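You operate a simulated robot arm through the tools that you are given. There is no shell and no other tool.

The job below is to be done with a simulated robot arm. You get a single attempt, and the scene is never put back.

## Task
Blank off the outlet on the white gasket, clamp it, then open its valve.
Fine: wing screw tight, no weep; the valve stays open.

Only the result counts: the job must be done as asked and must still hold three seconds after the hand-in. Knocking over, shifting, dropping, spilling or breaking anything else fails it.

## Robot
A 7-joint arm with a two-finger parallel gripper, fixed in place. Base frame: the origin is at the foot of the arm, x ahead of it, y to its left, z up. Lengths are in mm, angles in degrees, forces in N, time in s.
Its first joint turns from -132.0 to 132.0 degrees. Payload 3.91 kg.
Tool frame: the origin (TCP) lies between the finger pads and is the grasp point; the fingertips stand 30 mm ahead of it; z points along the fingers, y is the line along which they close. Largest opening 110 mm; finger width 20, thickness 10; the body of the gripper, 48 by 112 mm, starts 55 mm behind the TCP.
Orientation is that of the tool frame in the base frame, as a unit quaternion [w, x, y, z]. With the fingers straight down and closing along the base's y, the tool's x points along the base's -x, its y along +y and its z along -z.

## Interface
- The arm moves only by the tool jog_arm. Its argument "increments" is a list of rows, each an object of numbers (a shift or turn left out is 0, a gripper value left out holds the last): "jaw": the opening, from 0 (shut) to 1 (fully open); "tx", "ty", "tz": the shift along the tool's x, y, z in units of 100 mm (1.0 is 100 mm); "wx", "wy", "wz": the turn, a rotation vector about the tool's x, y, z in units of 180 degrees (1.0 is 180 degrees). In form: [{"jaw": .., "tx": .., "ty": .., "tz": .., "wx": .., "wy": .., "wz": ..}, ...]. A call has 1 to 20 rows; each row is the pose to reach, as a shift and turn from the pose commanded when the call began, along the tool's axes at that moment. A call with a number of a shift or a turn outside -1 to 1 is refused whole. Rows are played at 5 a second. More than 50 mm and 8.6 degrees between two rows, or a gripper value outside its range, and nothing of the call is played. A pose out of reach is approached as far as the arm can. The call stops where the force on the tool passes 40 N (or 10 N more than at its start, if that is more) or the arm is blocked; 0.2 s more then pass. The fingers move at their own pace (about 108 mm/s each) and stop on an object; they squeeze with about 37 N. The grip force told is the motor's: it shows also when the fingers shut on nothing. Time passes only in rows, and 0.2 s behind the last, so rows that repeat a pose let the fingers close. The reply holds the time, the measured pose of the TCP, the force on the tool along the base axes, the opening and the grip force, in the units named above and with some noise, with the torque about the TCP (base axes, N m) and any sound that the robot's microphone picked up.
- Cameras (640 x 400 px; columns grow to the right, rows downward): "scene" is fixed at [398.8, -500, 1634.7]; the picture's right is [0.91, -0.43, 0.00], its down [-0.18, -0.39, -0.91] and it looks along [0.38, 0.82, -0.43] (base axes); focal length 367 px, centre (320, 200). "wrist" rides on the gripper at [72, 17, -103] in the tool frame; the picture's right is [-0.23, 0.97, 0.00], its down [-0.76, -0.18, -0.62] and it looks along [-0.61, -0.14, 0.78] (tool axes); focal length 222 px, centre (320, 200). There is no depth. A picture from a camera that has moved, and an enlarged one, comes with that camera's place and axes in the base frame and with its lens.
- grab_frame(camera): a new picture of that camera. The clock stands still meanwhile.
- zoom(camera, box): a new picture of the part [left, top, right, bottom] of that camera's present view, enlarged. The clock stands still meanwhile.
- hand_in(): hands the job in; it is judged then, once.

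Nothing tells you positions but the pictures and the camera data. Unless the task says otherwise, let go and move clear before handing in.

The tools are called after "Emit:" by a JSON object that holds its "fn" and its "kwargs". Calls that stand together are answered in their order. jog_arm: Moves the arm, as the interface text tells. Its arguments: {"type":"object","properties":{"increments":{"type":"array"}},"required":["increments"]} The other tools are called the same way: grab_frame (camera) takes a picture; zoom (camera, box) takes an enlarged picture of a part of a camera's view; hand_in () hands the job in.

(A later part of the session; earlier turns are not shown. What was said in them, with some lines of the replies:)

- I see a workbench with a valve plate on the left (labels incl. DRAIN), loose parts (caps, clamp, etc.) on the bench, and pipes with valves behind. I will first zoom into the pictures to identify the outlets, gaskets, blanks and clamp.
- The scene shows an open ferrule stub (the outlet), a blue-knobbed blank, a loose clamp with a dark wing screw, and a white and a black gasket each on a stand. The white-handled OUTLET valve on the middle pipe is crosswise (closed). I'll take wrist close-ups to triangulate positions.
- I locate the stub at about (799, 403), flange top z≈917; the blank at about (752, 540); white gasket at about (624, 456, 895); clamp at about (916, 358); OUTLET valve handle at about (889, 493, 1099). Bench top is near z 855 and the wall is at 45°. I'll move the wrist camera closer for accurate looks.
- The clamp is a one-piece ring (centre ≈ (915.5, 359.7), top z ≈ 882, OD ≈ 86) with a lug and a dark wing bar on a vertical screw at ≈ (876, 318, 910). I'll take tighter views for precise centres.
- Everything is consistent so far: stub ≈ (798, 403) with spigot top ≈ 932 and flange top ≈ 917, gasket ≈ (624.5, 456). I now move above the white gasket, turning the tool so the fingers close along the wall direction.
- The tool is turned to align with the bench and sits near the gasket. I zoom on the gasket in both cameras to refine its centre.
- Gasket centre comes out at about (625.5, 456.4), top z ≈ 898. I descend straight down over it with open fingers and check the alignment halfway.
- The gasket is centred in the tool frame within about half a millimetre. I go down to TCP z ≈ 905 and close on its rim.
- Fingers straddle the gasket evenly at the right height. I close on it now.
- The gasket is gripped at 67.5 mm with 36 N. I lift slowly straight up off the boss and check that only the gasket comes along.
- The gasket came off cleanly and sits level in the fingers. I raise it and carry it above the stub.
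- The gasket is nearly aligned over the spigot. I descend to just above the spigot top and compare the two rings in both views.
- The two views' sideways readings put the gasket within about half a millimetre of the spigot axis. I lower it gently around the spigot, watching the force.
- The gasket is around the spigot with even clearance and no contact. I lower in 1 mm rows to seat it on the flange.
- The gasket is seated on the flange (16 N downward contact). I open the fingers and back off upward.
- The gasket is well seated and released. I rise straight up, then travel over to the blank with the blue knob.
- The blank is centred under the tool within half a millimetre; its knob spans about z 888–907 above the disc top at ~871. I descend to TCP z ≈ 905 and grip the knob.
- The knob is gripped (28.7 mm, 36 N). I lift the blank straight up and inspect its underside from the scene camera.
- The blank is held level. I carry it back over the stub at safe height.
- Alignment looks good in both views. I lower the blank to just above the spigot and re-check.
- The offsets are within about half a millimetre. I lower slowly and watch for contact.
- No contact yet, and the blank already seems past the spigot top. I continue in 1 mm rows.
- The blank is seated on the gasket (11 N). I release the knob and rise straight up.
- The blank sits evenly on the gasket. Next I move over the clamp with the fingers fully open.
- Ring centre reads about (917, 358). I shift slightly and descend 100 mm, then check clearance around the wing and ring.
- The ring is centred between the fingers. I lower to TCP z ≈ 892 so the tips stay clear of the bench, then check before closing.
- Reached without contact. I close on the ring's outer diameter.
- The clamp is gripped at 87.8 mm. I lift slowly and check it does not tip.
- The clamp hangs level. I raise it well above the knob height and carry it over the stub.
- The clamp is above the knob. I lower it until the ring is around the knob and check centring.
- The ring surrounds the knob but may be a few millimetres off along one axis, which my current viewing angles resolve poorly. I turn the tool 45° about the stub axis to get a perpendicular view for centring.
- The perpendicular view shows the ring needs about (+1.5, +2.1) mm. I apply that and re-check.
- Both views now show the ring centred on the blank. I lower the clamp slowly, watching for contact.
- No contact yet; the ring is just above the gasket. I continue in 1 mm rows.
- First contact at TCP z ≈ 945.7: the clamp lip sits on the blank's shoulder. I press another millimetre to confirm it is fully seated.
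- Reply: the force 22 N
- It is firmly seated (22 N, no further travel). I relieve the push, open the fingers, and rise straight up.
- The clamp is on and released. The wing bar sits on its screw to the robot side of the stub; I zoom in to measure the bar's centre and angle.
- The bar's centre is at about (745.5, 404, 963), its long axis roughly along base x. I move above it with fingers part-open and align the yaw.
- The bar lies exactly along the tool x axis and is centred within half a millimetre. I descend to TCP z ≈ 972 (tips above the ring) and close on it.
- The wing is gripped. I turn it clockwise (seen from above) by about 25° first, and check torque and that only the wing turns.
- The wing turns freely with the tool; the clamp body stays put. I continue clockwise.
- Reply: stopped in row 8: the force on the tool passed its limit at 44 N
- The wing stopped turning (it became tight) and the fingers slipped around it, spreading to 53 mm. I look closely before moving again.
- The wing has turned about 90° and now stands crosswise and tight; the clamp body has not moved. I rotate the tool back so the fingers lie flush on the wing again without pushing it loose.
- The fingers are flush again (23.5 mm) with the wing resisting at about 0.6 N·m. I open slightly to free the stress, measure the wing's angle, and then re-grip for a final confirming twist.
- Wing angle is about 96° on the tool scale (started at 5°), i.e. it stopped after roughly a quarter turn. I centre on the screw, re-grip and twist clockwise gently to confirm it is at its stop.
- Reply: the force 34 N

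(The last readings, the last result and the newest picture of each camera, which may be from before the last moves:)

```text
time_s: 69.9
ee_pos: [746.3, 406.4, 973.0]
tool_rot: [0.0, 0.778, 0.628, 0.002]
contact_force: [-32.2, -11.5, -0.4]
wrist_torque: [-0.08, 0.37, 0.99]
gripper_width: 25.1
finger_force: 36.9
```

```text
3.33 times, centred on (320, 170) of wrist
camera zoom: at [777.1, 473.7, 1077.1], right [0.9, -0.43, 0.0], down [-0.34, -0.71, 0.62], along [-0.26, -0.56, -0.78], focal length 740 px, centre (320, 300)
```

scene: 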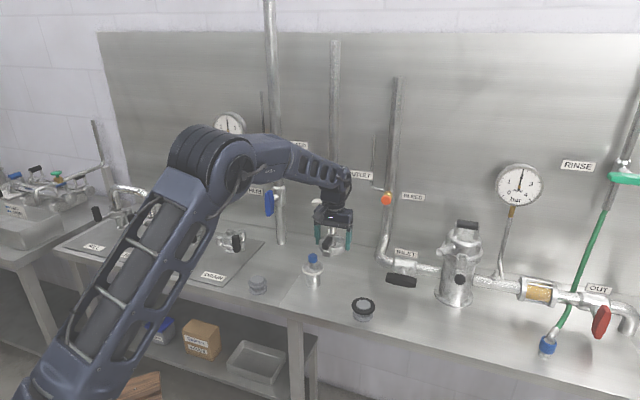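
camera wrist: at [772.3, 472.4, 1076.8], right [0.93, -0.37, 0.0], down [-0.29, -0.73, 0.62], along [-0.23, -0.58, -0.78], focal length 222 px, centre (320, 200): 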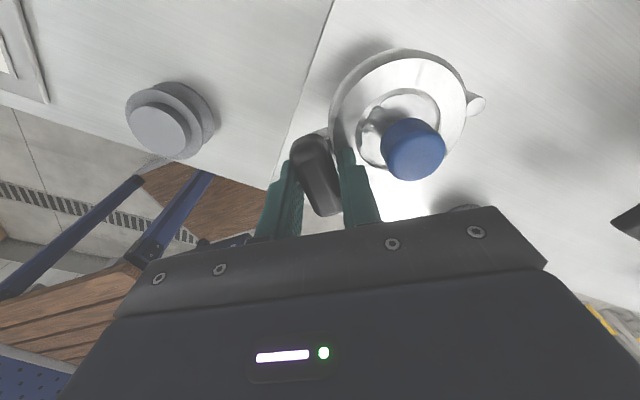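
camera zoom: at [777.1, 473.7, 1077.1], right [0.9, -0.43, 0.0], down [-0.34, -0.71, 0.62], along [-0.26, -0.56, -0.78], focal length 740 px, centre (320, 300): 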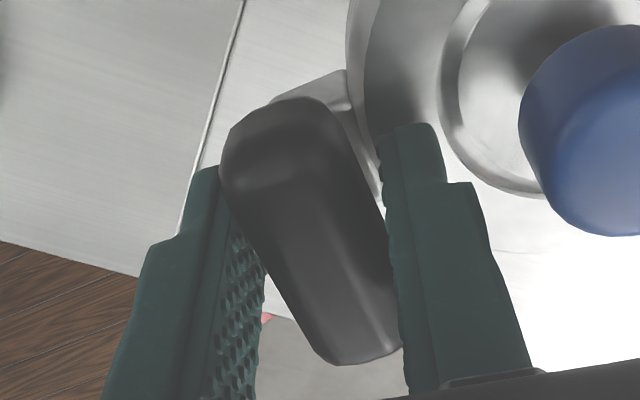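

The wing did not move further under about 1 N·m — it is at its tight stop. I open the fingers and rise clear of it.

Emit:
{"fn": "jog_arm", "kwargs": {"increments": [{"jaw": 0.3}, {"jaw": 0.34}, {"jaw": 0.34}]}}

Emit:
{"fn": "jog_arm", "kwargs": {"increments": [{"jaw": 0.34, "tz": -0.1}, {"tz": -0.3}, {"tz": -0.6}, {"tz": -0.9}, {"tz": -0.9}]}}

Emit:
{"fn": "zoom", "kwargs": {"camera": "scene", "box": [285, 243, 341, 290]}}

Emit:
{"fn": "zoom", "kwargs": {"camera": "wrist", "box": [220, 30, 480, 220]}}

```text
time_s: 70.7
ee_pos: [746.4, 406.8, 972.5]
tool_rot: [0.0, 0.778, 0.628, 0.003]
contact_force: [-0.3, 0.6, 0.3]
wrist_torque: [-0.02, 0.0, -0.06]
gripper_width: 37.4
finger_force: 0.1
```

```text
time_s: 71.9
ee_pos: [747.9, 407.0, 1063.5]
tool_rot: [0.0, 0.778, 0.628, 0.003]
contact_force: [-0.1, 0.2, 0.0]
wrist_torque: [0.0, -0.02, 0.02]
gripper_width: 37.2
finger_force: 0.0
```

```text
8.51 times, centred on (313, 266) of scene
camera zoom: at [398.8, -500.0, 1634.7], right [0.91, -0.43, 0.0], down [-0.18, -0.39, -0.91], along [0.38, 0.82, -0.43], focal length 3125 px, centre (380, -366)
```

zoom: 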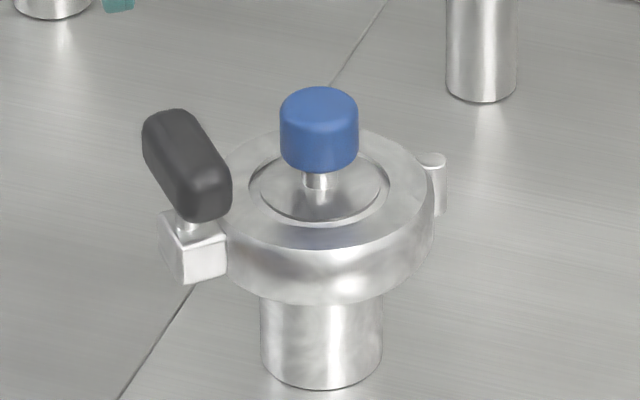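

```text
2.11 times, centred on (350, 125) of wrist
camera zoom: at [778.5, 473.7, 1167.6], right [0.9, -0.43, 0.0], down [-0.34, -0.71, 0.62], along [-0.26, -0.56, -0.78], focal length 468 px, centre (257, 358)
```

zoom: 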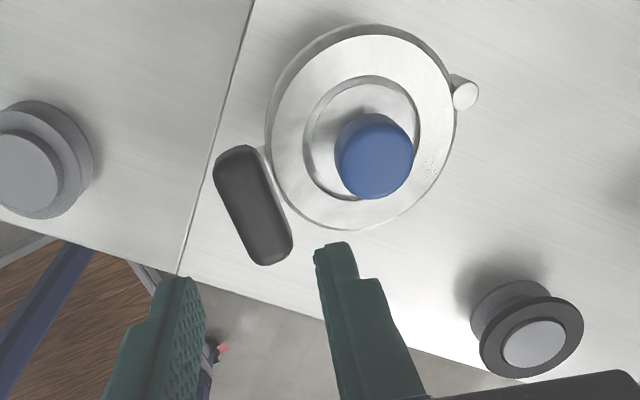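

The clamp and blank sit square, wing tight. Next is the OUTLET valve: I back off above and in front, turn the wrist, and then tip the tool to point horizontally at the wall.

Emit:
{"fn": "jog_arm", "kwargs": {"increments": [{"jaw": 0.34, "tx": -0.05, "ty": 0.03, "tz": -0.1, "wz": -0.04}, {"tx": -0.1, "ty": 0.06, "tz": -0.2, "wz": -0.08}, {"tx": -0.15, "ty": 0.09, "tz": -0.3, "wz": -0.12}, {"tx": -0.2, "ty": 0.12, "tz": -0.4, "wz": -0.16}, {"tx": -0.25, "ty": 0.15, "tz": -0.5, "wz": -0.2}, {"tx": -0.31, "ty": 0.18, "tz": -0.56, "wz": -0.24}, {"tx": -0.371, "ty": 0.223, "tz": -0.56, "wz": -0.28}, {"tx": -0.371, "ty": 0.223, "tz": -0.56, "wz": -0.318}, {"tx": -0.371, "ty": 0.223, "tz": -0.56, "wz": -0.318}]}}

Emit:
{"fn": "grab_frame", "kwargs": {"camera": "scene"}}

```text
time_s: 73.9
ee_pos: [760.5, 365.6, 1118.3]
tool_rot: [0.002, 0.381, 0.925, 0.003]
contact_force: [-0.8, 0.4, 0.0]
wrist_torque: [0.0, -0.02, -0.01]
gripper_width: 37.5
finger_force: 0.0
```

```text
taken
```

scene: 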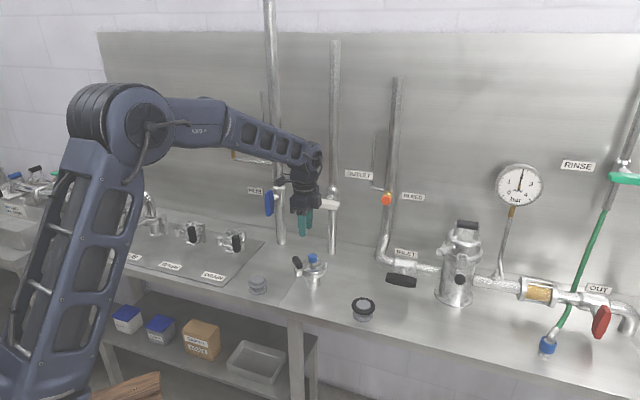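

Emit:
{"fn": "jog_arm", "kwargs": {"increments": [{"jaw": 0.34, "wx": -0.04}, {"wx": -0.08}, {"wx": -0.12}, {"wx": -0.16}, {"wx": -0.2}, {"wx": -0.25}, {"wx": -0.25}]}}

Emit:
{"fn": "grab_frame", "kwargs": {"camera": "scene"}}

Emit:
{"fn": "grab_frame", "kwargs": {"camera": "wrist"}}

```text
refused: row 6 steps farther than a row can; nothing moved
```

```text
taken
```

scene: 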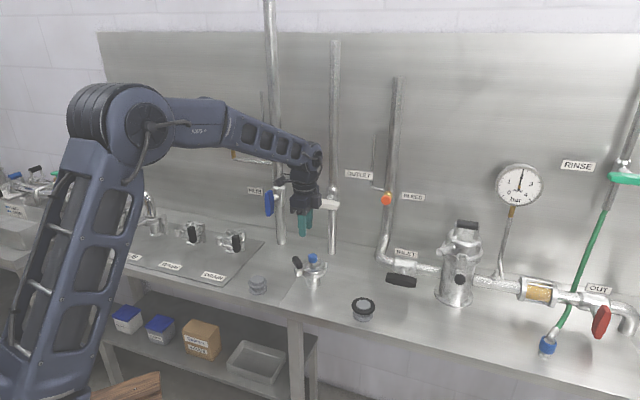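

```text
taken
camera wrist: at [720.3, 428.5, 1223.1], right [0.85, 0.53, 0.01], down [0.41, -0.66, 0.62], along [0.34, -0.53, -0.78], focal length 222 px, centre (320, 200)
```

wrist: 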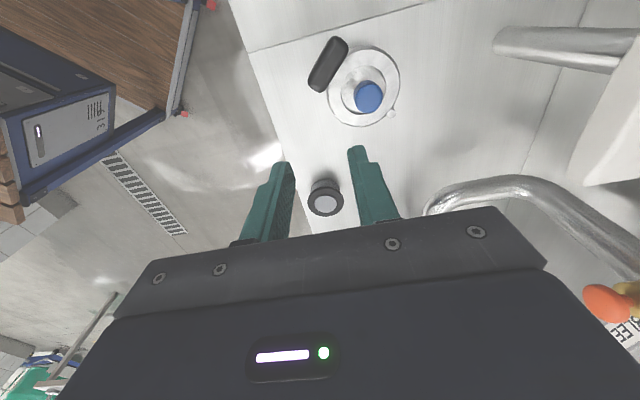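

The last row step was just over the turn limit, so nothing moved. I repeat with smaller turns.

Emit:
{"fn": "jog_arm", "kwargs": {"increments": [{"jaw": 0.34, "wx": -0.042}, {"wx": -0.084}, {"wx": -0.126}, {"wx": -0.168}, {"wx": -0.21}, {"wx": -0.25}, {"wx": -0.25}]}}

Emit:
{"fn": "grab_frame", "kwargs": {"camera": "scene"}}

Emit:
{"fn": "grab_frame", "kwargs": {"camera": "wrist"}}

```text
time_s: 75.5
ee_pos: [760.7, 365.5, 1118.9]
tool_rot: [0.148, 0.352, 0.853, 0.356]
contact_force: [-0.2, 0.0, 0.4]
wrist_torque: [-0.02, -0.02, 0.0]
gripper_width: 37.2
finger_force: 0.1
```

```text
taken
```

scene: 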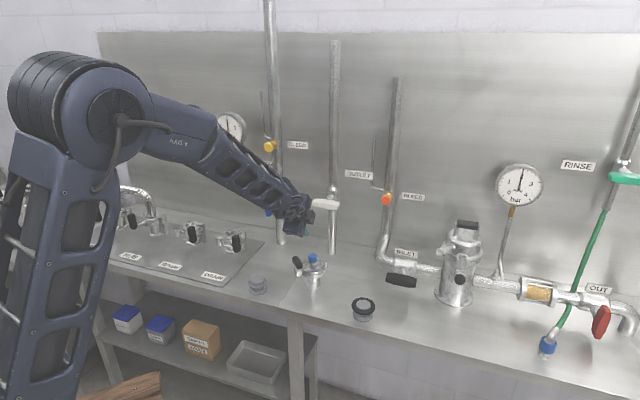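

```text
taken
camera wrist: at [665.5, 373.2, 1204.1], right [0.64, 0.33, 0.69], down [0.14, -0.94, 0.31], along [0.75, -0.1, -0.65], focal length 222 px, centre (320, 200)
```

wrist: 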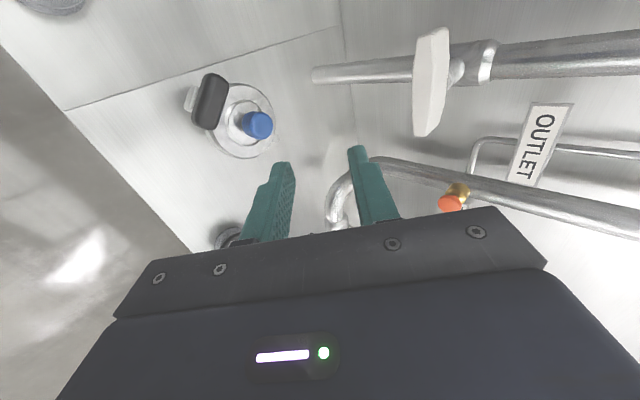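

The handle triangulates very consistently at (889.5, 496.7, 1097). I finish tipping the tool to horizontal.

Emit:
{"fn": "jog_arm", "kwargs": {"increments": [{"jaw": 0.34, "wx": -0.042}, {"wx": -0.084}, {"wx": -0.126}, {"wx": -0.168}, {"wx": -0.21}, {"wx": -0.25}, {"wx": -0.25}]}}

Emit:
{"fn": "grab_frame", "kwargs": {"camera": "scene"}}

Emit:
{"fn": "grab_frame", "kwargs": {"camera": "wrist"}}

```text
time_s: 77.1
ee_pos: [760.7, 364.5, 1119.8]
tool_rot: [0.272, 0.267, 0.651, 0.656]
contact_force: [0.0, -0.5, -0.3]
wrist_torque: [0.01, 0.03, 0.02]
gripper_width: 37.5
finger_force: 0.1
```

```text
taken
```

scene: 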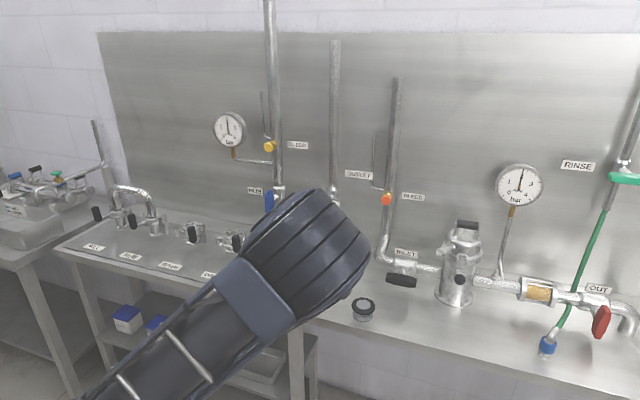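

```text
taken
camera wrist: at [635.9, 343.3, 1135.5], right [0.16, -0.16, 0.97], down [0.1, -0.98, -0.18], along [0.98, 0.13, -0.14], focal length 222 px, centre (320, 200)
```

wrist: 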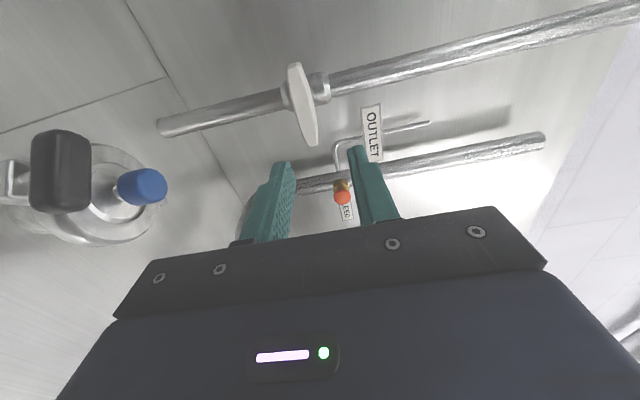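

The tool is horizontal and my predicted handle pixel matches the image. I line up with the handle and advance partway.

Emit:
{"fn": "jog_arm", "kwargs": {"increments": [{"jaw": 0.4, "tx": 0.005, "ty": -0.07, "tz": 0.2}, {"tx": 0.01, "ty": -0.14, "tz": 0.45}, {"tx": 0.016, "ty": -0.215, "tz": 0.7}, {"tx": 0.016, "ty": -0.215, "tz": 0.9}, {"tx": 0.016, "ty": -0.215, "tz": 0.9}]}}

Emit:
{"fn": "grab_frame", "kwargs": {"camera": "scene"}}

Emit:
{"fn": "grab_frame", "kwargs": {"camera": "wrist"}}

```text
time_s: 78.3
ee_pos: [822.9, 429.9, 1098.3]
tool_rot: [0.271, 0.267, 0.652, 0.655]
contact_force: [-0.3, -0.5, 0.6]
wrist_torque: [-0.02, 0.04, 0.01]
gripper_width: 44.0
finger_force: 0.1
```

```text
taken
```

scene: 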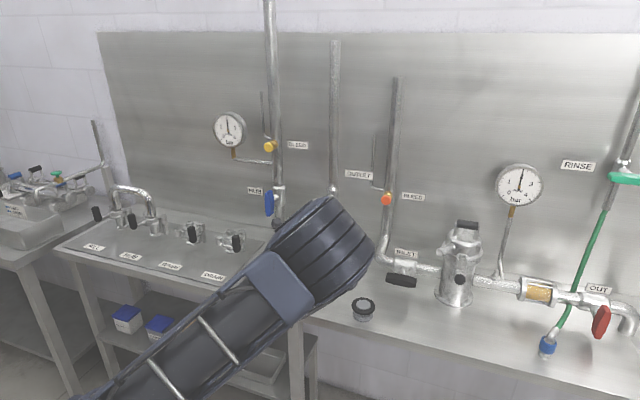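

```text
taken
camera wrist: at [698.6, 408.2, 1113.9], right [0.16, -0.16, 0.97], down [0.1, -0.98, -0.18], along [0.98, 0.13, -0.14], focal length 222 px, centre (320, 200)
```

wrist: 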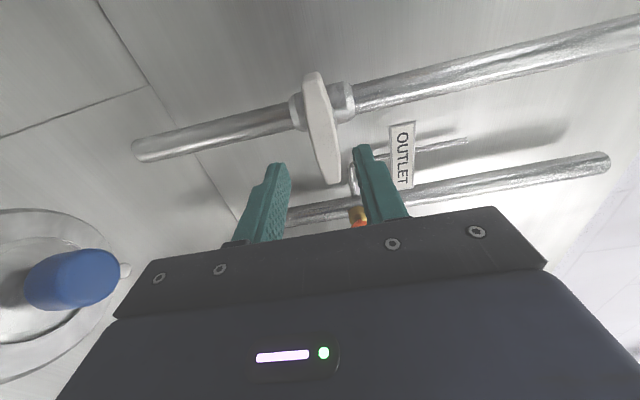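

Emit:
{"fn": "zoom", "kwargs": {"camera": "wrist", "box": [256, 60, 396, 200]}}

```text
2.86 times, centred on (326, 130) of wrist
camera zoom: at [698.6, 408.2, 1113.9], right [0.16, -0.16, 0.97], down [0.1, -0.98, -0.18], along [0.98, 0.13, -0.14], focal length 635 px, centre (303, 400)
```

zoom: 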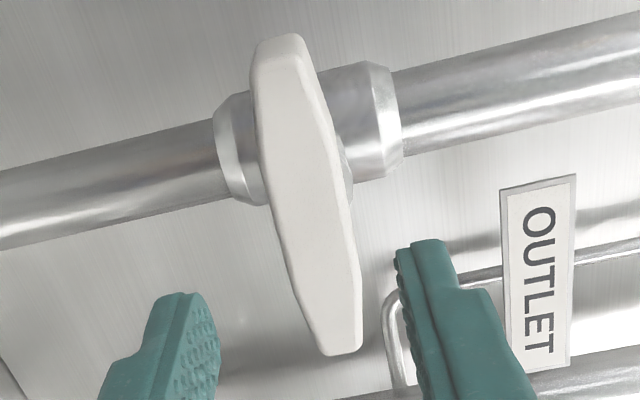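

Emit:
{"fn": "jog_arm", "kwargs": {"increments": [{"jaw": 0.4, "ty": 0.01, "tz": 0.15}, {"ty": 0.01, "tz": 0.3}, {"ty": 0.01, "tz": 0.3}]}}

Emit:
{"fn": "zoom", "kwargs": {"camera": "wrist", "box": [250, 80, 410, 220]}}

```text
time_s: 79.1
ee_pos: [842.8, 451.4, 1097.4]
tool_rot: [0.272, 0.268, 0.652, 0.655]
contact_force: [0.4, 0.9, 0.0]
wrist_torque: [0.03, 0.0, -0.04]
gripper_width: 44.0
finger_force: 0.0
```

```text
2.86 times, centred on (330, 150) of wrist
camera zoom: at [719.4, 429.8, 1115.6], right [0.16, -0.16, 0.97], down [0.1, -0.98, -0.18], along [0.98, 0.13, -0.14], focal length 635 px, centre (291, 343)
```

zoom: 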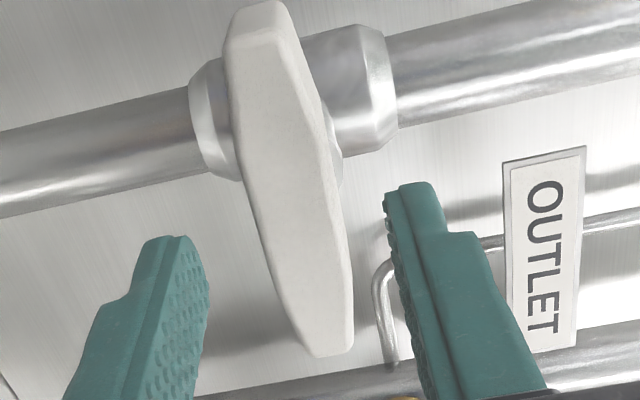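

Cross-checking with the pipe axis, the handle's front face is about 45 mm ahead of the TCP and it spans about 31 mm in depth. I shift slightly and advance with the open fingers straddling it.

Emit:
{"fn": "jog_arm", "kwargs": {"increments": [{"jaw": 0.4, "tx": -0.02, "ty": 0.015, "tz": 0.1}, {"tx": -0.02, "ty": 0.015, "tz": 0.2}, {"tx": -0.02, "ty": 0.015, "tz": 0.28}, {"tx": -0.02, "ty": 0.015, "tz": 0.28}]}}

Emit:
{"fn": "zoom", "kwargs": {"camera": "wrist", "box": [240, 80, 400, 220]}}

Emit:
{"fn": "grab_frame", "kwargs": {"camera": "scene"}}

```text
time_s: 80.1
ee_pos: [864.0, 470.8, 1100.0]
tool_rot: [0.271, 0.268, 0.652, 0.655]
contact_force: [0.4, 0.8, 0.5]
wrist_torque: [0.0, 0.04, 0.01]
gripper_width: 44.1
finger_force: 0.0
```

```text
2.86 times, centred on (320, 150) of wrist
camera zoom: at [740.3, 448.1, 1117.2], right [0.16, -0.16, 0.97], down [0.1, -0.98, -0.18], along [0.98, 0.13, -0.14], focal length 635 px, centre (320, 343)
```

zoom: 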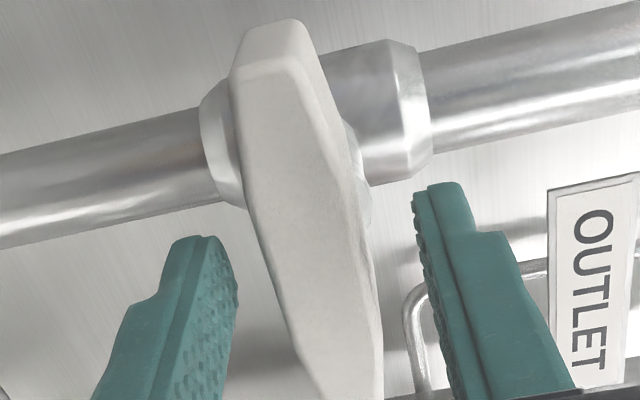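

```text
taken
```

scene: 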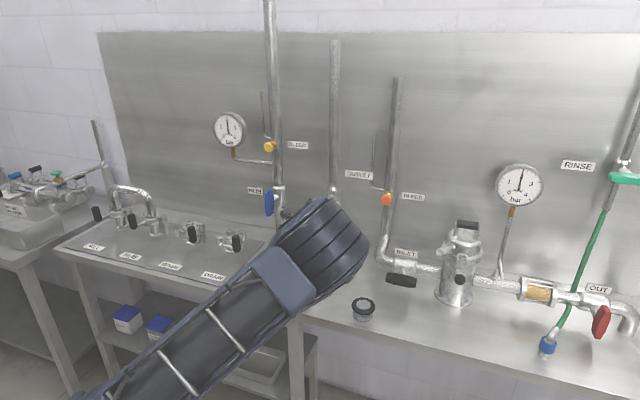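

Emit:
{"fn": "jog_arm", "kwargs": {"increments": [{"jaw": 0.4, "ty": -0.015, "tz": 0.08}, {"ty": -0.015, "tz": 0.15}, {"ty": -0.015, "tz": 0.15}]}}

Emit:
{"fn": "zoom", "kwargs": {"camera": "wrist", "box": [240, 80, 400, 220]}}

```text
time_s: 80.9
ee_pos: [875.8, 479.8, 1099.1]
tool_rot: [0.27, 0.268, 0.652, 0.656]
contact_force: [-0.2, 0.7, 0.0]
wrist_torque: [-0.01, 0.03, -0.02]
gripper_width: 43.9
finger_force: 0.1
```

```text
2.86 times, centred on (320, 150) of wrist
camera zoom: at [750.9, 458.5, 1115.9], right [0.16, -0.16, 0.97], down [0.1, -0.98, -0.18], along [0.98, 0.13, -0.14], focal length 635 px, centre (320, 343)
```

zoom: 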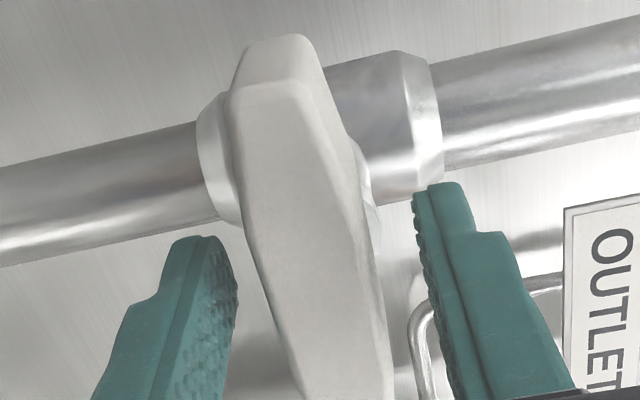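

Emit:
{"fn": "jog_arm", "kwargs": {"increments": [{"jaw": 0.33}, {"jaw": 0.27}, {"jaw": 0.22}, {"jaw": 0.16}, {"jaw": 0.1}, {"jaw": 0.1}]}}

Emit:
{"fn": "zoom", "kwargs": {"camera": "wrist", "box": [240, 80, 400, 220]}}

```text
time_s: 82.3
ee_pos: [876.7, 481.1, 1100.4]
tool_rot: [0.272, 0.268, 0.651, 0.656]
contact_force: [3.2, 3.0, 11.2]
wrist_torque: [-0.82, 0.81, 0.01]
gripper_width: 20.1
finger_force: 45.7
```

```text
2.86 times, centred on (320, 150) of wrist
camera zoom: at [751.0, 458.4, 1116.6], right [0.16, -0.16, 0.97], down [0.1, -0.98, -0.18], along [0.98, 0.13, -0.14], focal length 635 px, centre (320, 343)
```

zoom: 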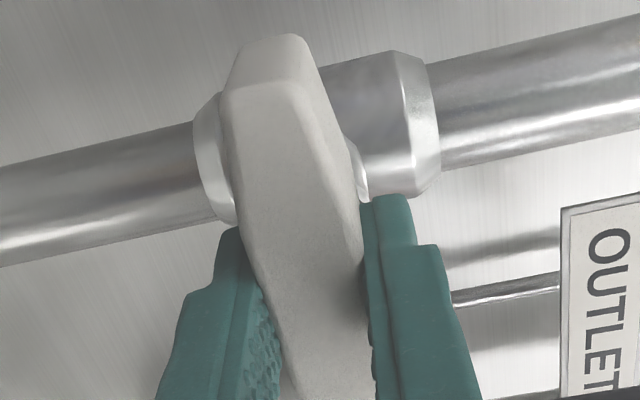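

The handle is gripped at 20 mm. I nudge up 1 mm to null the side load, then try a small counter-clockwise turn (opening) and watch the torque.

Emit:
{"fn": "jog_arm", "kwargs": {"increments": [{"jaw": 0.1, "ty": 0.011}, {"ty": 0.011}]}}

Emit:
{"fn": "jog_arm", "kwargs": {"increments": [{"jaw": 0.1, "wz": -0.02}, {"wz": -0.04}, {"wz": -0.06}, {"wz": -0.06}]}}

Emit:
{"fn": "zoom", "kwargs": {"camera": "wrist", "box": [240, 80, 400, 220]}}

```text
time_s: 82.9
ee_pos: [875.5, 480.5, 1100.4]
tool_rot: [0.27, 0.268, 0.652, 0.656]
contact_force: [2.0, 0.4, 4.9]
wrist_torque: [-0.83, 0.81, -0.34]
gripper_width: 19.9
finger_force: 45.1
```

```text
time_s: 83.9
ee_pos: [875.4, 481.6, 1100.2]
tool_rot: [0.332, 0.206, 0.675, 0.626]
contact_force: [-2.6, -2.5, -1.3]
wrist_torque: [-0.83, 0.78, -0.41]
gripper_width: 19.9
finger_force: 45.0
```

```text
2.86 times, centred on (320, 150) of wrist
camera zoom: at [749.7, 459.8, 1102.8], right [0.02, -0.03, 1.0], down [0.11, -0.99, -0.03], along [0.99, 0.12, -0.02], focal length 635 px, centre (320, 343)
```

zoom: 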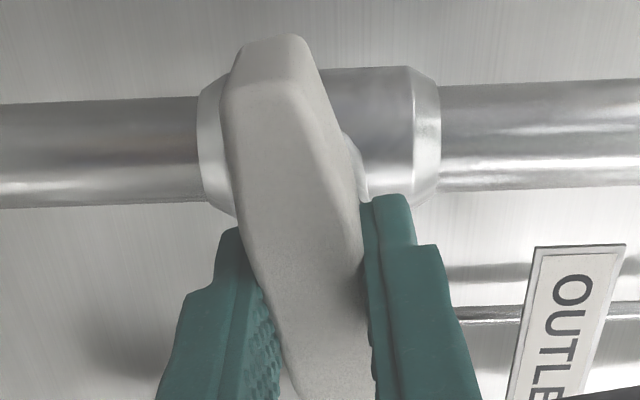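

The handle turns with the tool and there is no resisting torque. I continue counter-clockwise toward 90°.

Emit:
{"fn": "jog_arm", "kwargs": {"increments": [{"jaw": 0.1, "wz": -0.04}, {"wz": -0.08}, {"wz": -0.12}, {"wz": -0.16}, {"wz": -0.2}, {"wz": -0.2}]}}

Emit:
{"fn": "zoom", "kwargs": {"camera": "wrist", "box": [240, 80, 400, 220]}}

Emit:
{"fn": "grab_frame", "kwargs": {"camera": "scene"}}

```text
time_s: 85.3
ee_pos: [875.6, 481.7, 1099.8]
tool_rot: [0.509, -0.012, 0.706, 0.493]
contact_force: [-8.0, -12.0, -16.8]
wrist_torque: [-0.69, 0.65, -0.93]
gripper_width: 19.8
finger_force: 45.1
```

```text
2.86 times, centred on (320, 150) of wrist
camera zoom: at [758.9, 450.9, 1058.1], right [-0.4, 0.39, 0.83], down [0.02, -0.9, 0.43], along [0.92, 0.19, 0.35], focal length 635 px, centre (320, 343)
```

zoom: 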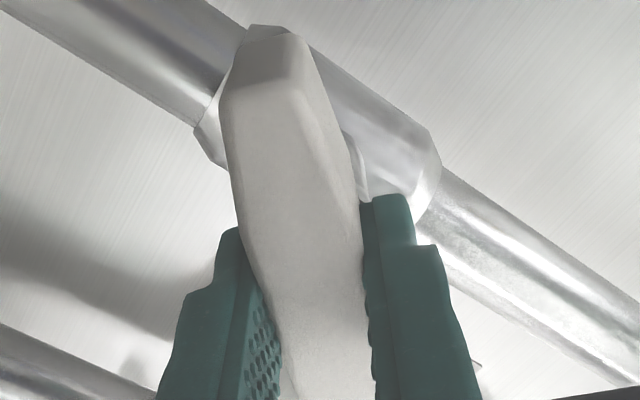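

```text
taken
```

scene: 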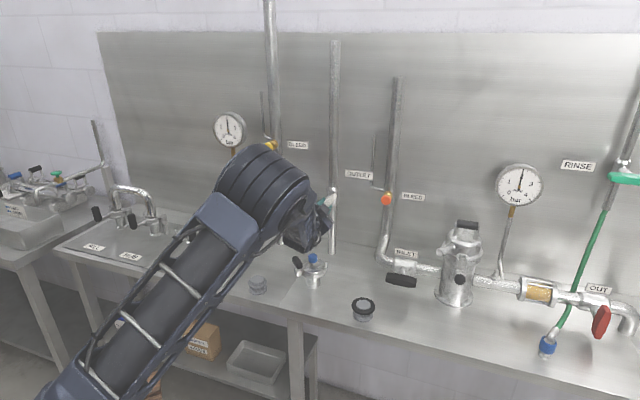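

The handle is about halfway (47°), with some side load from axis offset. I relieve that and continue to the full 90°.

Emit:
{"fn": "jog_arm", "kwargs": {"increments": [{"jaw": 0.1, "tx": 0.013, "ty": -0.012, "tz": -0.008}, {"tx": 0.013, "ty": -0.012, "tz": -0.008}]}}

Emit:
{"fn": "jog_arm", "kwargs": {"increments": [{"jaw": 0.1, "wz": -0.03}, {"wz": -0.06}, {"wz": -0.09}, {"wz": -0.12}, {"wz": -0.12}]}}

Emit:
{"fn": "grab_frame", "kwargs": {"camera": "scene"}}

```text
time_s: 85.9
ee_pos: [875.6, 480.9, 1099.5]
tool_rot: [0.509, -0.013, 0.704, 0.494]
contact_force: [7.8, 0.1, -4.6]
wrist_torque: [-1.05, 1.04, -0.5]
gripper_width: 20.3
finger_force: 45.3
```

```text
time_s: 87.1
ee_pos: [876.3, 480.3, 1098.9]
tool_rot: [0.593, -0.144, 0.69, 0.39]
contact_force: [22.4, 5.2, 7.2]
wrist_torque: [-0.53, 0.45, -1.17]
gripper_width: 20.2
finger_force: 44.9
```

```text
taken
```

scene: 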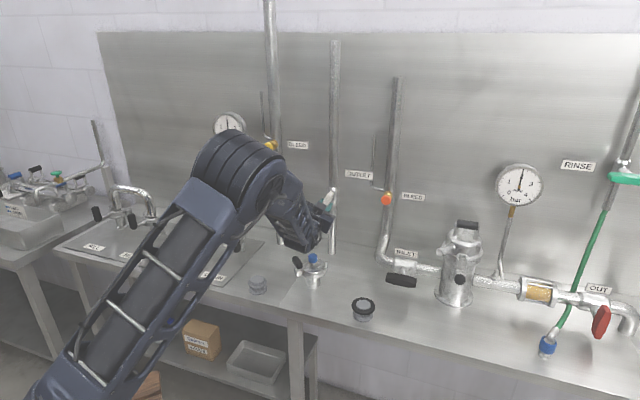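

Emit:
{"fn": "zoom", "kwargs": {"camera": "scene", "box": [270, 170, 370, 290]}}

Emit:
{"fn": "jog_arm", "kwargs": {"increments": [{"jaw": 0.1, "tx": -0.012, "ty": -0.009, "tz": 0.01}, {"tx": -0.012, "ty": -0.009, "tz": 0.01}]}}

Emit:
{"fn": "zoom", "kwargs": {"camera": "wrist", "box": [200, 50, 440, 220]}}

```text
3.33 times, centred on (320, 230) of scene
camera zoom: at [398.8, -500.0, 1634.7], right [0.91, -0.43, 0.0], down [-0.18, -0.39, -0.91], along [0.38, 0.82, -0.43], focal length 1224 px, centre (320, 100)
```

zoom: 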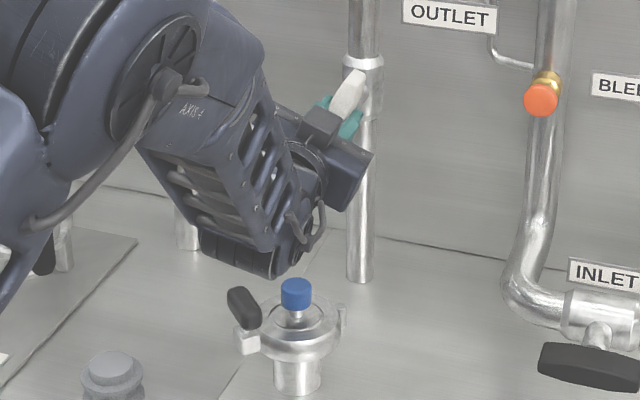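

```text
time_s: 87.7
ee_pos: [875.8, 480.3, 1099.6]
tool_rot: [0.593, -0.145, 0.69, 0.389]
contact_force: [1.0, -5.2, 3.1]
wrist_torque: [0.43, -0.44, -1.6]
gripper_width: 19.7
finger_force: 45.2
```

```text
2.35 times, centred on (320, 135) of wrist
camera zoom: at [773.2, 436.9, 1038.0], right [-0.59, 0.58, 0.57], down [-0.13, -0.76, 0.64], along [0.8, 0.3, 0.52], focal length 523 px, centre (320, 353)
```

zoom: 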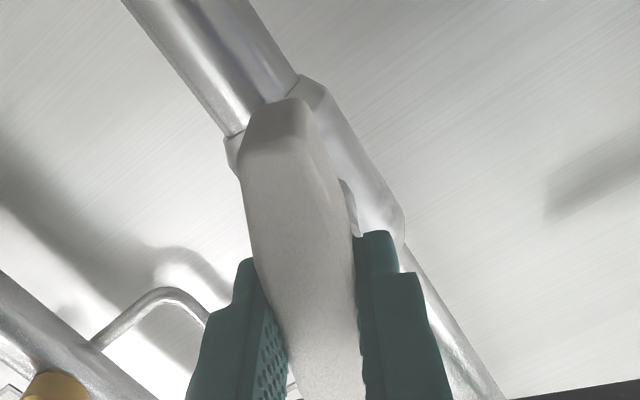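

The handle is at about 68° and the wrist has clear space above the stub. I complete the remaining turn, checking loads.

Emit:
{"fn": "jog_arm", "kwargs": {"increments": [{"jaw": 0.1, "wz": -0.02}, {"wz": -0.04}, {"wz": -0.06}, {"wz": -0.06}]}}

Emit:
{"fn": "zoom", "kwargs": {"camera": "scene", "box": [270, 170, 370, 290]}}

Emit:
{"fn": "zoom", "kwargs": {"camera": "wrist", "box": [200, 50, 440, 220]}}

```text
time_s: 88.7
ee_pos: [876.2, 480.9, 1099.2]
tool_rot: [0.626, -0.209, 0.674, 0.331]
contact_force: [-6.4, -5.7, 0.2]
wrist_torque: [-0.96, 0.92, -0.85]
gripper_width: 19.6
finger_force: 45.1
```

```text
3.33 times, centred on (320, 230) of scene
camera zoom: at [398.8, -500.0, 1634.7], right [0.91, -0.43, 0.0], down [-0.18, -0.39, -0.91], along [0.38, 0.82, -0.43], focal length 1224 px, centre (320, 100)
```

zoom: 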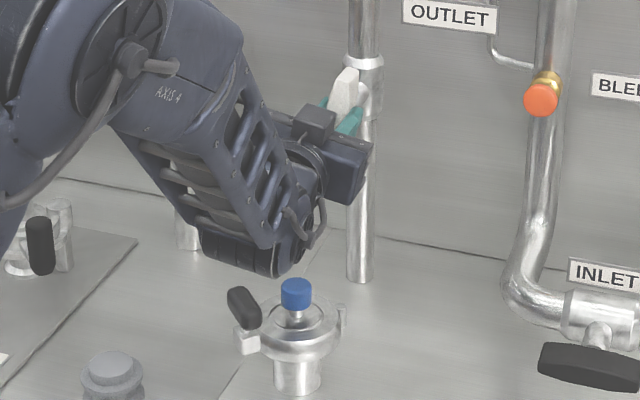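

```text
2.35 times, centred on (320, 135) of wrist
camera zoom: at [782.0, 428.2, 1031.1], right [-0.65, 0.64, 0.4], down [-0.22, -0.67, 0.71], along [0.73, 0.38, 0.57], focal length 523 px, centre (320, 353)
```

zoom: 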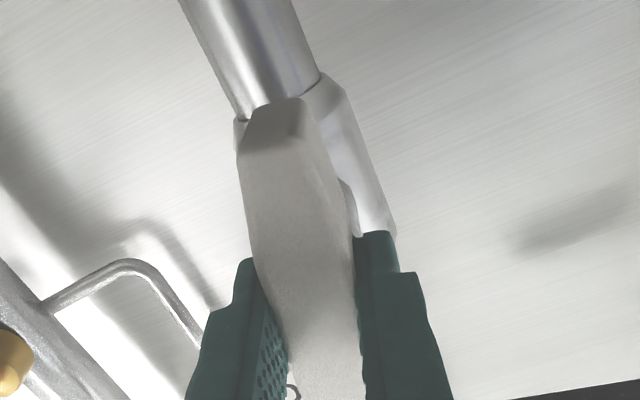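

Emit:
{"fn": "jog_arm", "kwargs": {"increments": [{"jaw": 0.1, "wz": -0.02}, {"wz": -0.04}, {"wz": -0.06}, {"wz": -0.06}]}}

Emit:
{"fn": "zoom", "kwargs": {"camera": "scene", "box": [270, 170, 370, 290]}}

Emit:
{"fn": "zoom", "kwargs": {"camera": "wrist", "box": [200, 50, 440, 220]}}

```text
time_s: 89.7
ee_pos: [876.2, 479.4, 1098.9]
tool_rot: [0.655, -0.272, 0.651, 0.272]
contact_force: [-11.6, -8.6, -5.8]
wrist_torque: [0.37, 0.56, -0.9]
gripper_width: 20.0
finger_force: 45.3
```

```text
3.33 times, centred on (320, 230) of scene
camera zoom: at [398.8, -500.0, 1634.7], right [0.91, -0.43, 0.0], down [-0.18, -0.39, -0.91], along [0.38, 0.82, -0.43], focal length 1224 px, centre (320, 100)
```

zoom: 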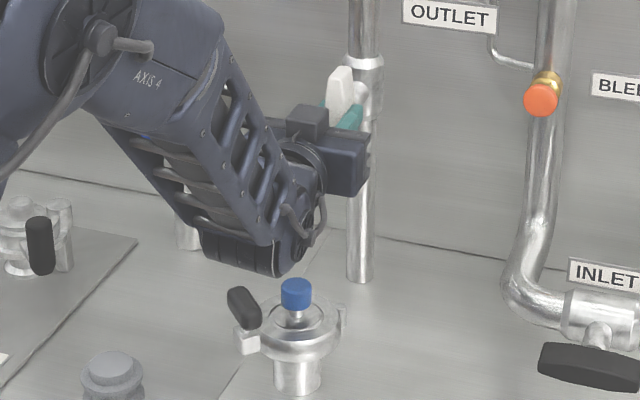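

```text
2.35 times, centred on (320, 135) of wrist
camera zoom: at [791.5, 418.7, 1026.6], right [-0.69, 0.69, 0.23], down [-0.32, -0.57, 0.76], along [0.65, 0.45, 0.61], focal length 523 px, centre (320, 353)
```

zoom: 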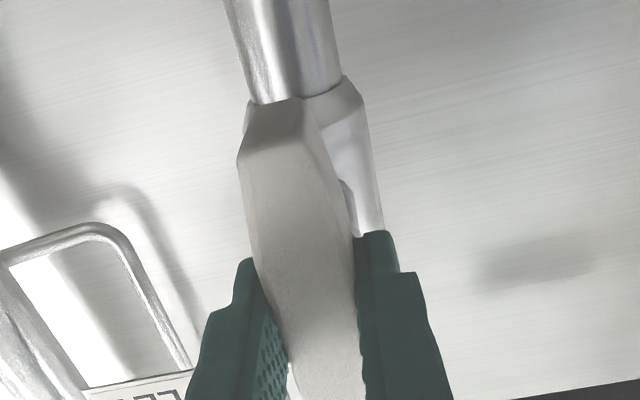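

The handle is now in line with the pipe, and resisting torque has appeared — the open stop. I nudge 2° further to confirm, then release.

Emit:
{"fn": "jog_arm", "kwargs": {"increments": [{"jaw": 0.1, "wz": -0.012}, {"wz": -0.012}]}}

Emit:
{"fn": "zoom", "kwargs": {"camera": "scene", "box": [300, 170, 360, 215]}}

```text
time_s: 90.3
ee_pos: [876.4, 478.8, 1098.0]
tool_rot: [0.66, -0.283, 0.646, 0.259]
contact_force: [-12.4, -8.4, -5.9]
wrist_torque: [0.76, 0.94, -0.54]
gripper_width: 20.3
finger_force: 44.8
```

```text
8.89 times, centred on (330, 192) of scene
camera zoom: at [398.8, -500.0, 1634.7], right [0.91, -0.43, 0.0], down [-0.18, -0.39, -0.91], along [0.38, 0.82, -0.43], focal length 3264 px, centre (231, 267)
```

zoom: 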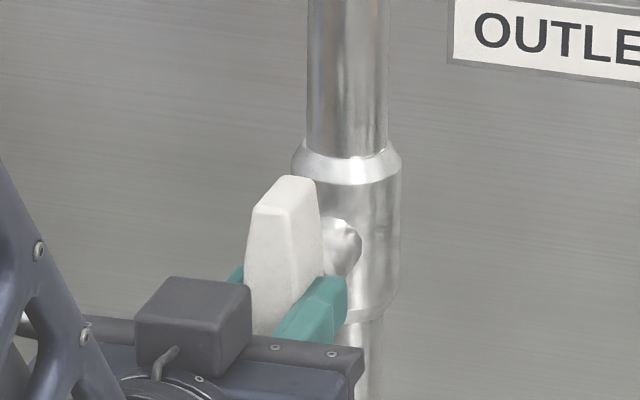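

The torque rose to 1.2 N·m with the handle vertical — the valve is fully open at its stop. I ease off, open the fingers, and back straight away from the handle.

Emit:
{"fn": "jog_arm", "kwargs": {"increments": [{"jaw": 0.1, "wz": 0.01}, {"jaw": 0.25, "wz": 0.01}, {"jaw": 0.4, "wz": 0.01}, {"jaw": 0.4, "wz": 0.01}]}}

Emit:
{"fn": "jog_arm", "kwargs": {"increments": [{"jaw": 0.4, "tz": -0.1}, {"tz": -0.3}, {"tz": -0.6}, {"tz": -0.9}, {"tz": -0.9}]}}

Emit:
{"fn": "grab_frame", "kwargs": {"camera": "scene"}}

Emit:
{"fn": "grab_frame", "kwargs": {"camera": "wrist"}}

```text
time_s: 91.3
ee_pos: [875.8, 480.1, 1099.7]
tool_rot: [0.656, -0.274, 0.65, 0.27]
contact_force: [0.1, -1.1, 0.5]
wrist_torque: [-0.05, -0.01, -0.01]
gripper_width: 44.0
finger_force: 0.0
```

```text
time_s: 92.5
ee_pos: [812.3, 415.1, 1099.4]
tool_rot: [0.656, -0.273, 0.65, 0.27]
contact_force: [-0.5, -0.1, 0.4]
wrist_torque: [0.0, 0.02, 0.02]
gripper_width: 43.7
finger_force: 0.1
```

```text
taken
```

scene: 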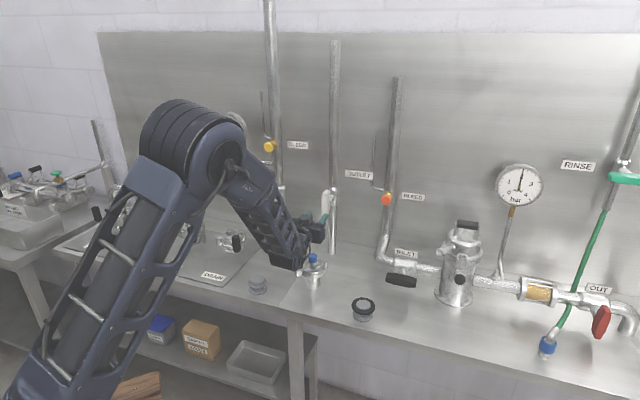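

```text
taken
camera wrist: at [728.7, 354.3, 1026.7], right [-0.69, 0.69, 0.22], down [-0.32, -0.57, 0.76], along [0.65, 0.46, 0.61], focal length 222 px, centre (320, 200)
```

wrist: 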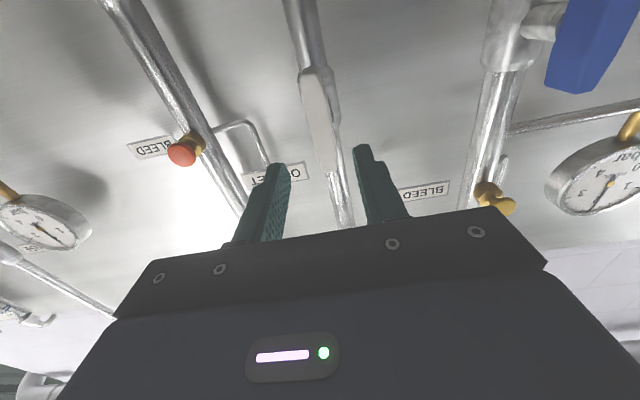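

The handle is vertical and released. I raise the arm clear of the stub and inspect the joint for any weep.

Emit:
{"fn": "jog_arm", "kwargs": {"increments": [{"jaw": 0.4, "tx": -0.15}, {"tx": -0.35, "tz": -0.1}, {"tx": -0.6, "tz": -0.25}, {"tx": -0.85, "tz": -0.4}, {"tx": -0.95, "tz": -0.5}, {"tx": -0.95, "tz": -0.5}]}}

Emit:
{"fn": "jog_arm", "kwargs": {"increments": [{"jaw": 0.4, "tz": -0.3}, {"tz": -0.6}, {"tz": -0.9}, {"tz": -0.9}]}}

Emit:
{"fn": "grab_frame", "kwargs": {"camera": "scene"}}

Emit:
{"fn": "zoom", "kwargs": {"camera": "scene", "box": [280, 240, 350, 295]}}

Emit:
{"fn": "zoom", "kwargs": {"camera": "scene", "box": [290, 160, 410, 260]}}

```text
time_s: 93.9
ee_pos: [776.9, 382.5, 1193.0]
tool_rot: [0.656, -0.273, 0.65, 0.27]
contact_force: [0.1, 0.1, 0.4]
wrist_torque: [0.02, 0.01, -0.01]
gripper_width: 44.2
finger_force: 0.0
```

```text
time_s: 94.9
ee_pos: [714.0, 317.0, 1192.9]
tool_rot: [0.655, -0.273, 0.651, 0.27]
contact_force: [0.3, -0.9, -0.2]
wrist_torque: [0.01, 0.03, 0.01]
gripper_width: 43.8
finger_force: 0.0
```

```text
taken
```

scene: 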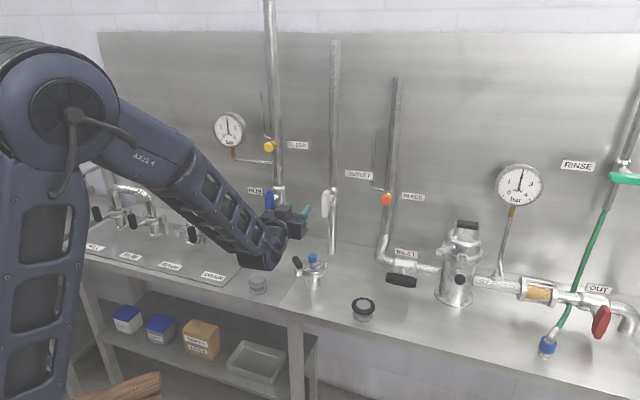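

```text
7.27 times, centred on (315, 268) of scene
camera zoom: at [398.8, -500.0, 1634.7], right [0.91, -0.43, 0.0], down [-0.18, -0.39, -0.91], along [0.38, 0.82, -0.43], focal length 2670 px, centre (356, -291)
```

zoom: 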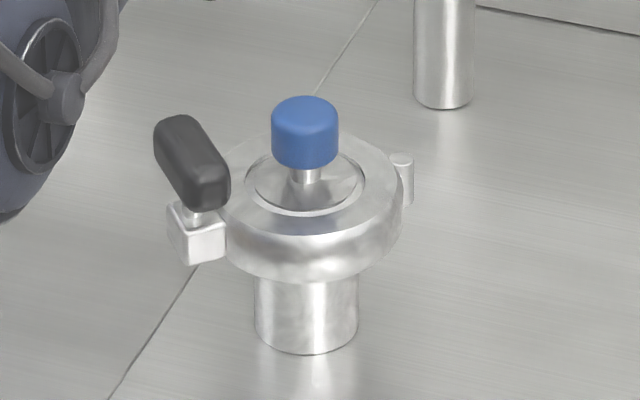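

```text
4.00 times, centred on (350, 210) of scene
camera zoom: at [398.8, -500.0, 1634.7], right [0.91, -0.43, 0.0], down [-0.18, -0.39, -0.91], along [0.38, 0.82, -0.43], focal length 1469 px, centre (200, 160)
```

zoom: 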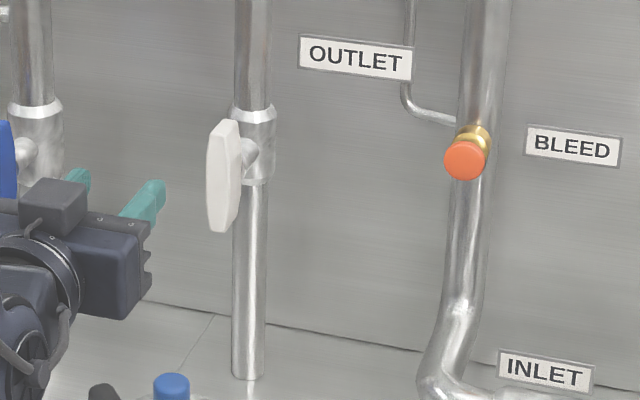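

The handle stands vertical like the open HUB valve, and the joint is dry. I wait a few seconds, listening and looking for any weep or movement.

Emit:
{"fn": "jog_arm", "kwargs": {"increments": [{"tx": -0.1}, {"tx": -0.3}, {"tx": -0.4}, {"tx": -0.4}, {"tx": -0.4}, {"tx": -0.4}, {"tx": -0.4}, {"tx": -0.4}, {"tx": -0.4}, {"tx": -0.4}, {"tx": -0.4}, {"tx": -0.4}, {"tx": -0.4}, {"tx": -0.4}, {"tx": -0.4}, {"tx": -0.4}, {"tx": -0.4}, {"tx": -0.4}, {"tx": -0.4}, {"tx": -0.4}]}}

Emit:
{"fn": "zoom", "kwargs": {"camera": "scene", "box": [280, 240, 350, 295]}}

Emit:
{"fn": "zoom", "kwargs": {"camera": "scene", "box": [290, 160, 410, 260]}}

Emit:
{"fn": "grab_frame", "kwargs": {"camera": "scene"}}

```text
time_s: 99.1
ee_pos: [713.5, 316.5, 1232.5]
tool_rot: [0.656, -0.273, 0.65, 0.269]
contact_force: [0.1, 0.4, -0.8]
wrist_torque: [0.0, 0.01, 0.0]
gripper_width: 44.1
finger_force: 0.0
```

```text
7.27 times, centred on (315, 268) of scene
camera zoom: at [398.8, -500.0, 1634.7], right [0.91, -0.43, 0.0], down [-0.18, -0.39, -0.91], along [0.38, 0.82, -0.43], focal length 2670 px, centre (356, -291)
```

zoom: 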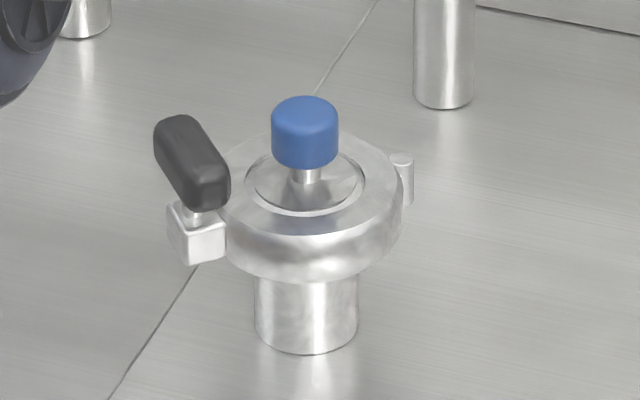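

```text
4.00 times, centred on (350, 210) of scene
camera zoom: at [398.8, -500.0, 1634.7], right [0.91, -0.43, 0.0], down [-0.18, -0.39, -0.91], along [0.38, 0.82, -0.43], focal length 1469 px, centre (200, 160)
```

zoom: 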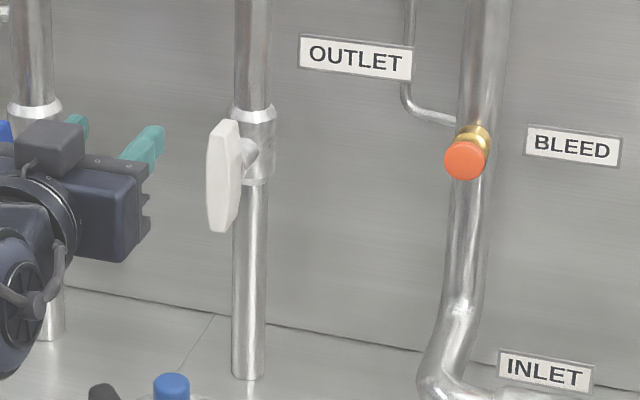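

```text
taken
```

scene: 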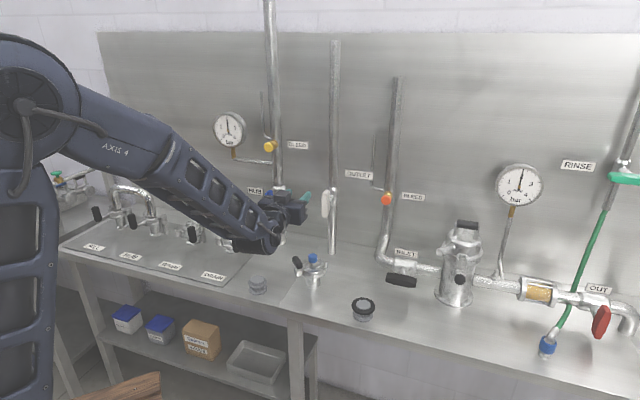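

The joint is dry and unmoved after several seconds, the wing is tight, the OUTLET valve handle stays vertical (open), and the arm is clear with nothing else disturbed. I hand the job in.

Emit:
{"fn": "hand_in", "kwargs": {}}

```text
The job is handed in.
```

The outlet is blanked off on the white gasket, clamped, and its valve is open. I've handed the job in; I haven't seen the verdict.

- **Blank:** The white gasket is on the stub flange, with the blue-knobbed blank seated on it.
- **Clamp:** The clamp ring is down on the blank's shoulder. I turned the wing screw clockwise about a quarter turn until it stopped, and it did not move further under about 1 N·m. During the first tightening the fingers slipped around the wing and the arm stopped on its force limit. I saw no movement of the clamp or blank afterwards.
- **Valve:** I turned the white OUTLET handle 90° counter-clockwise to its stop, so it now lies in line with the pipe.

I watched for about four seconds after the arm backed away. The joint stayed dry, the handle did not drift back, and the microphone reported no sound. The arm is clear of the bench, and I saw nothing else moved or knocked.
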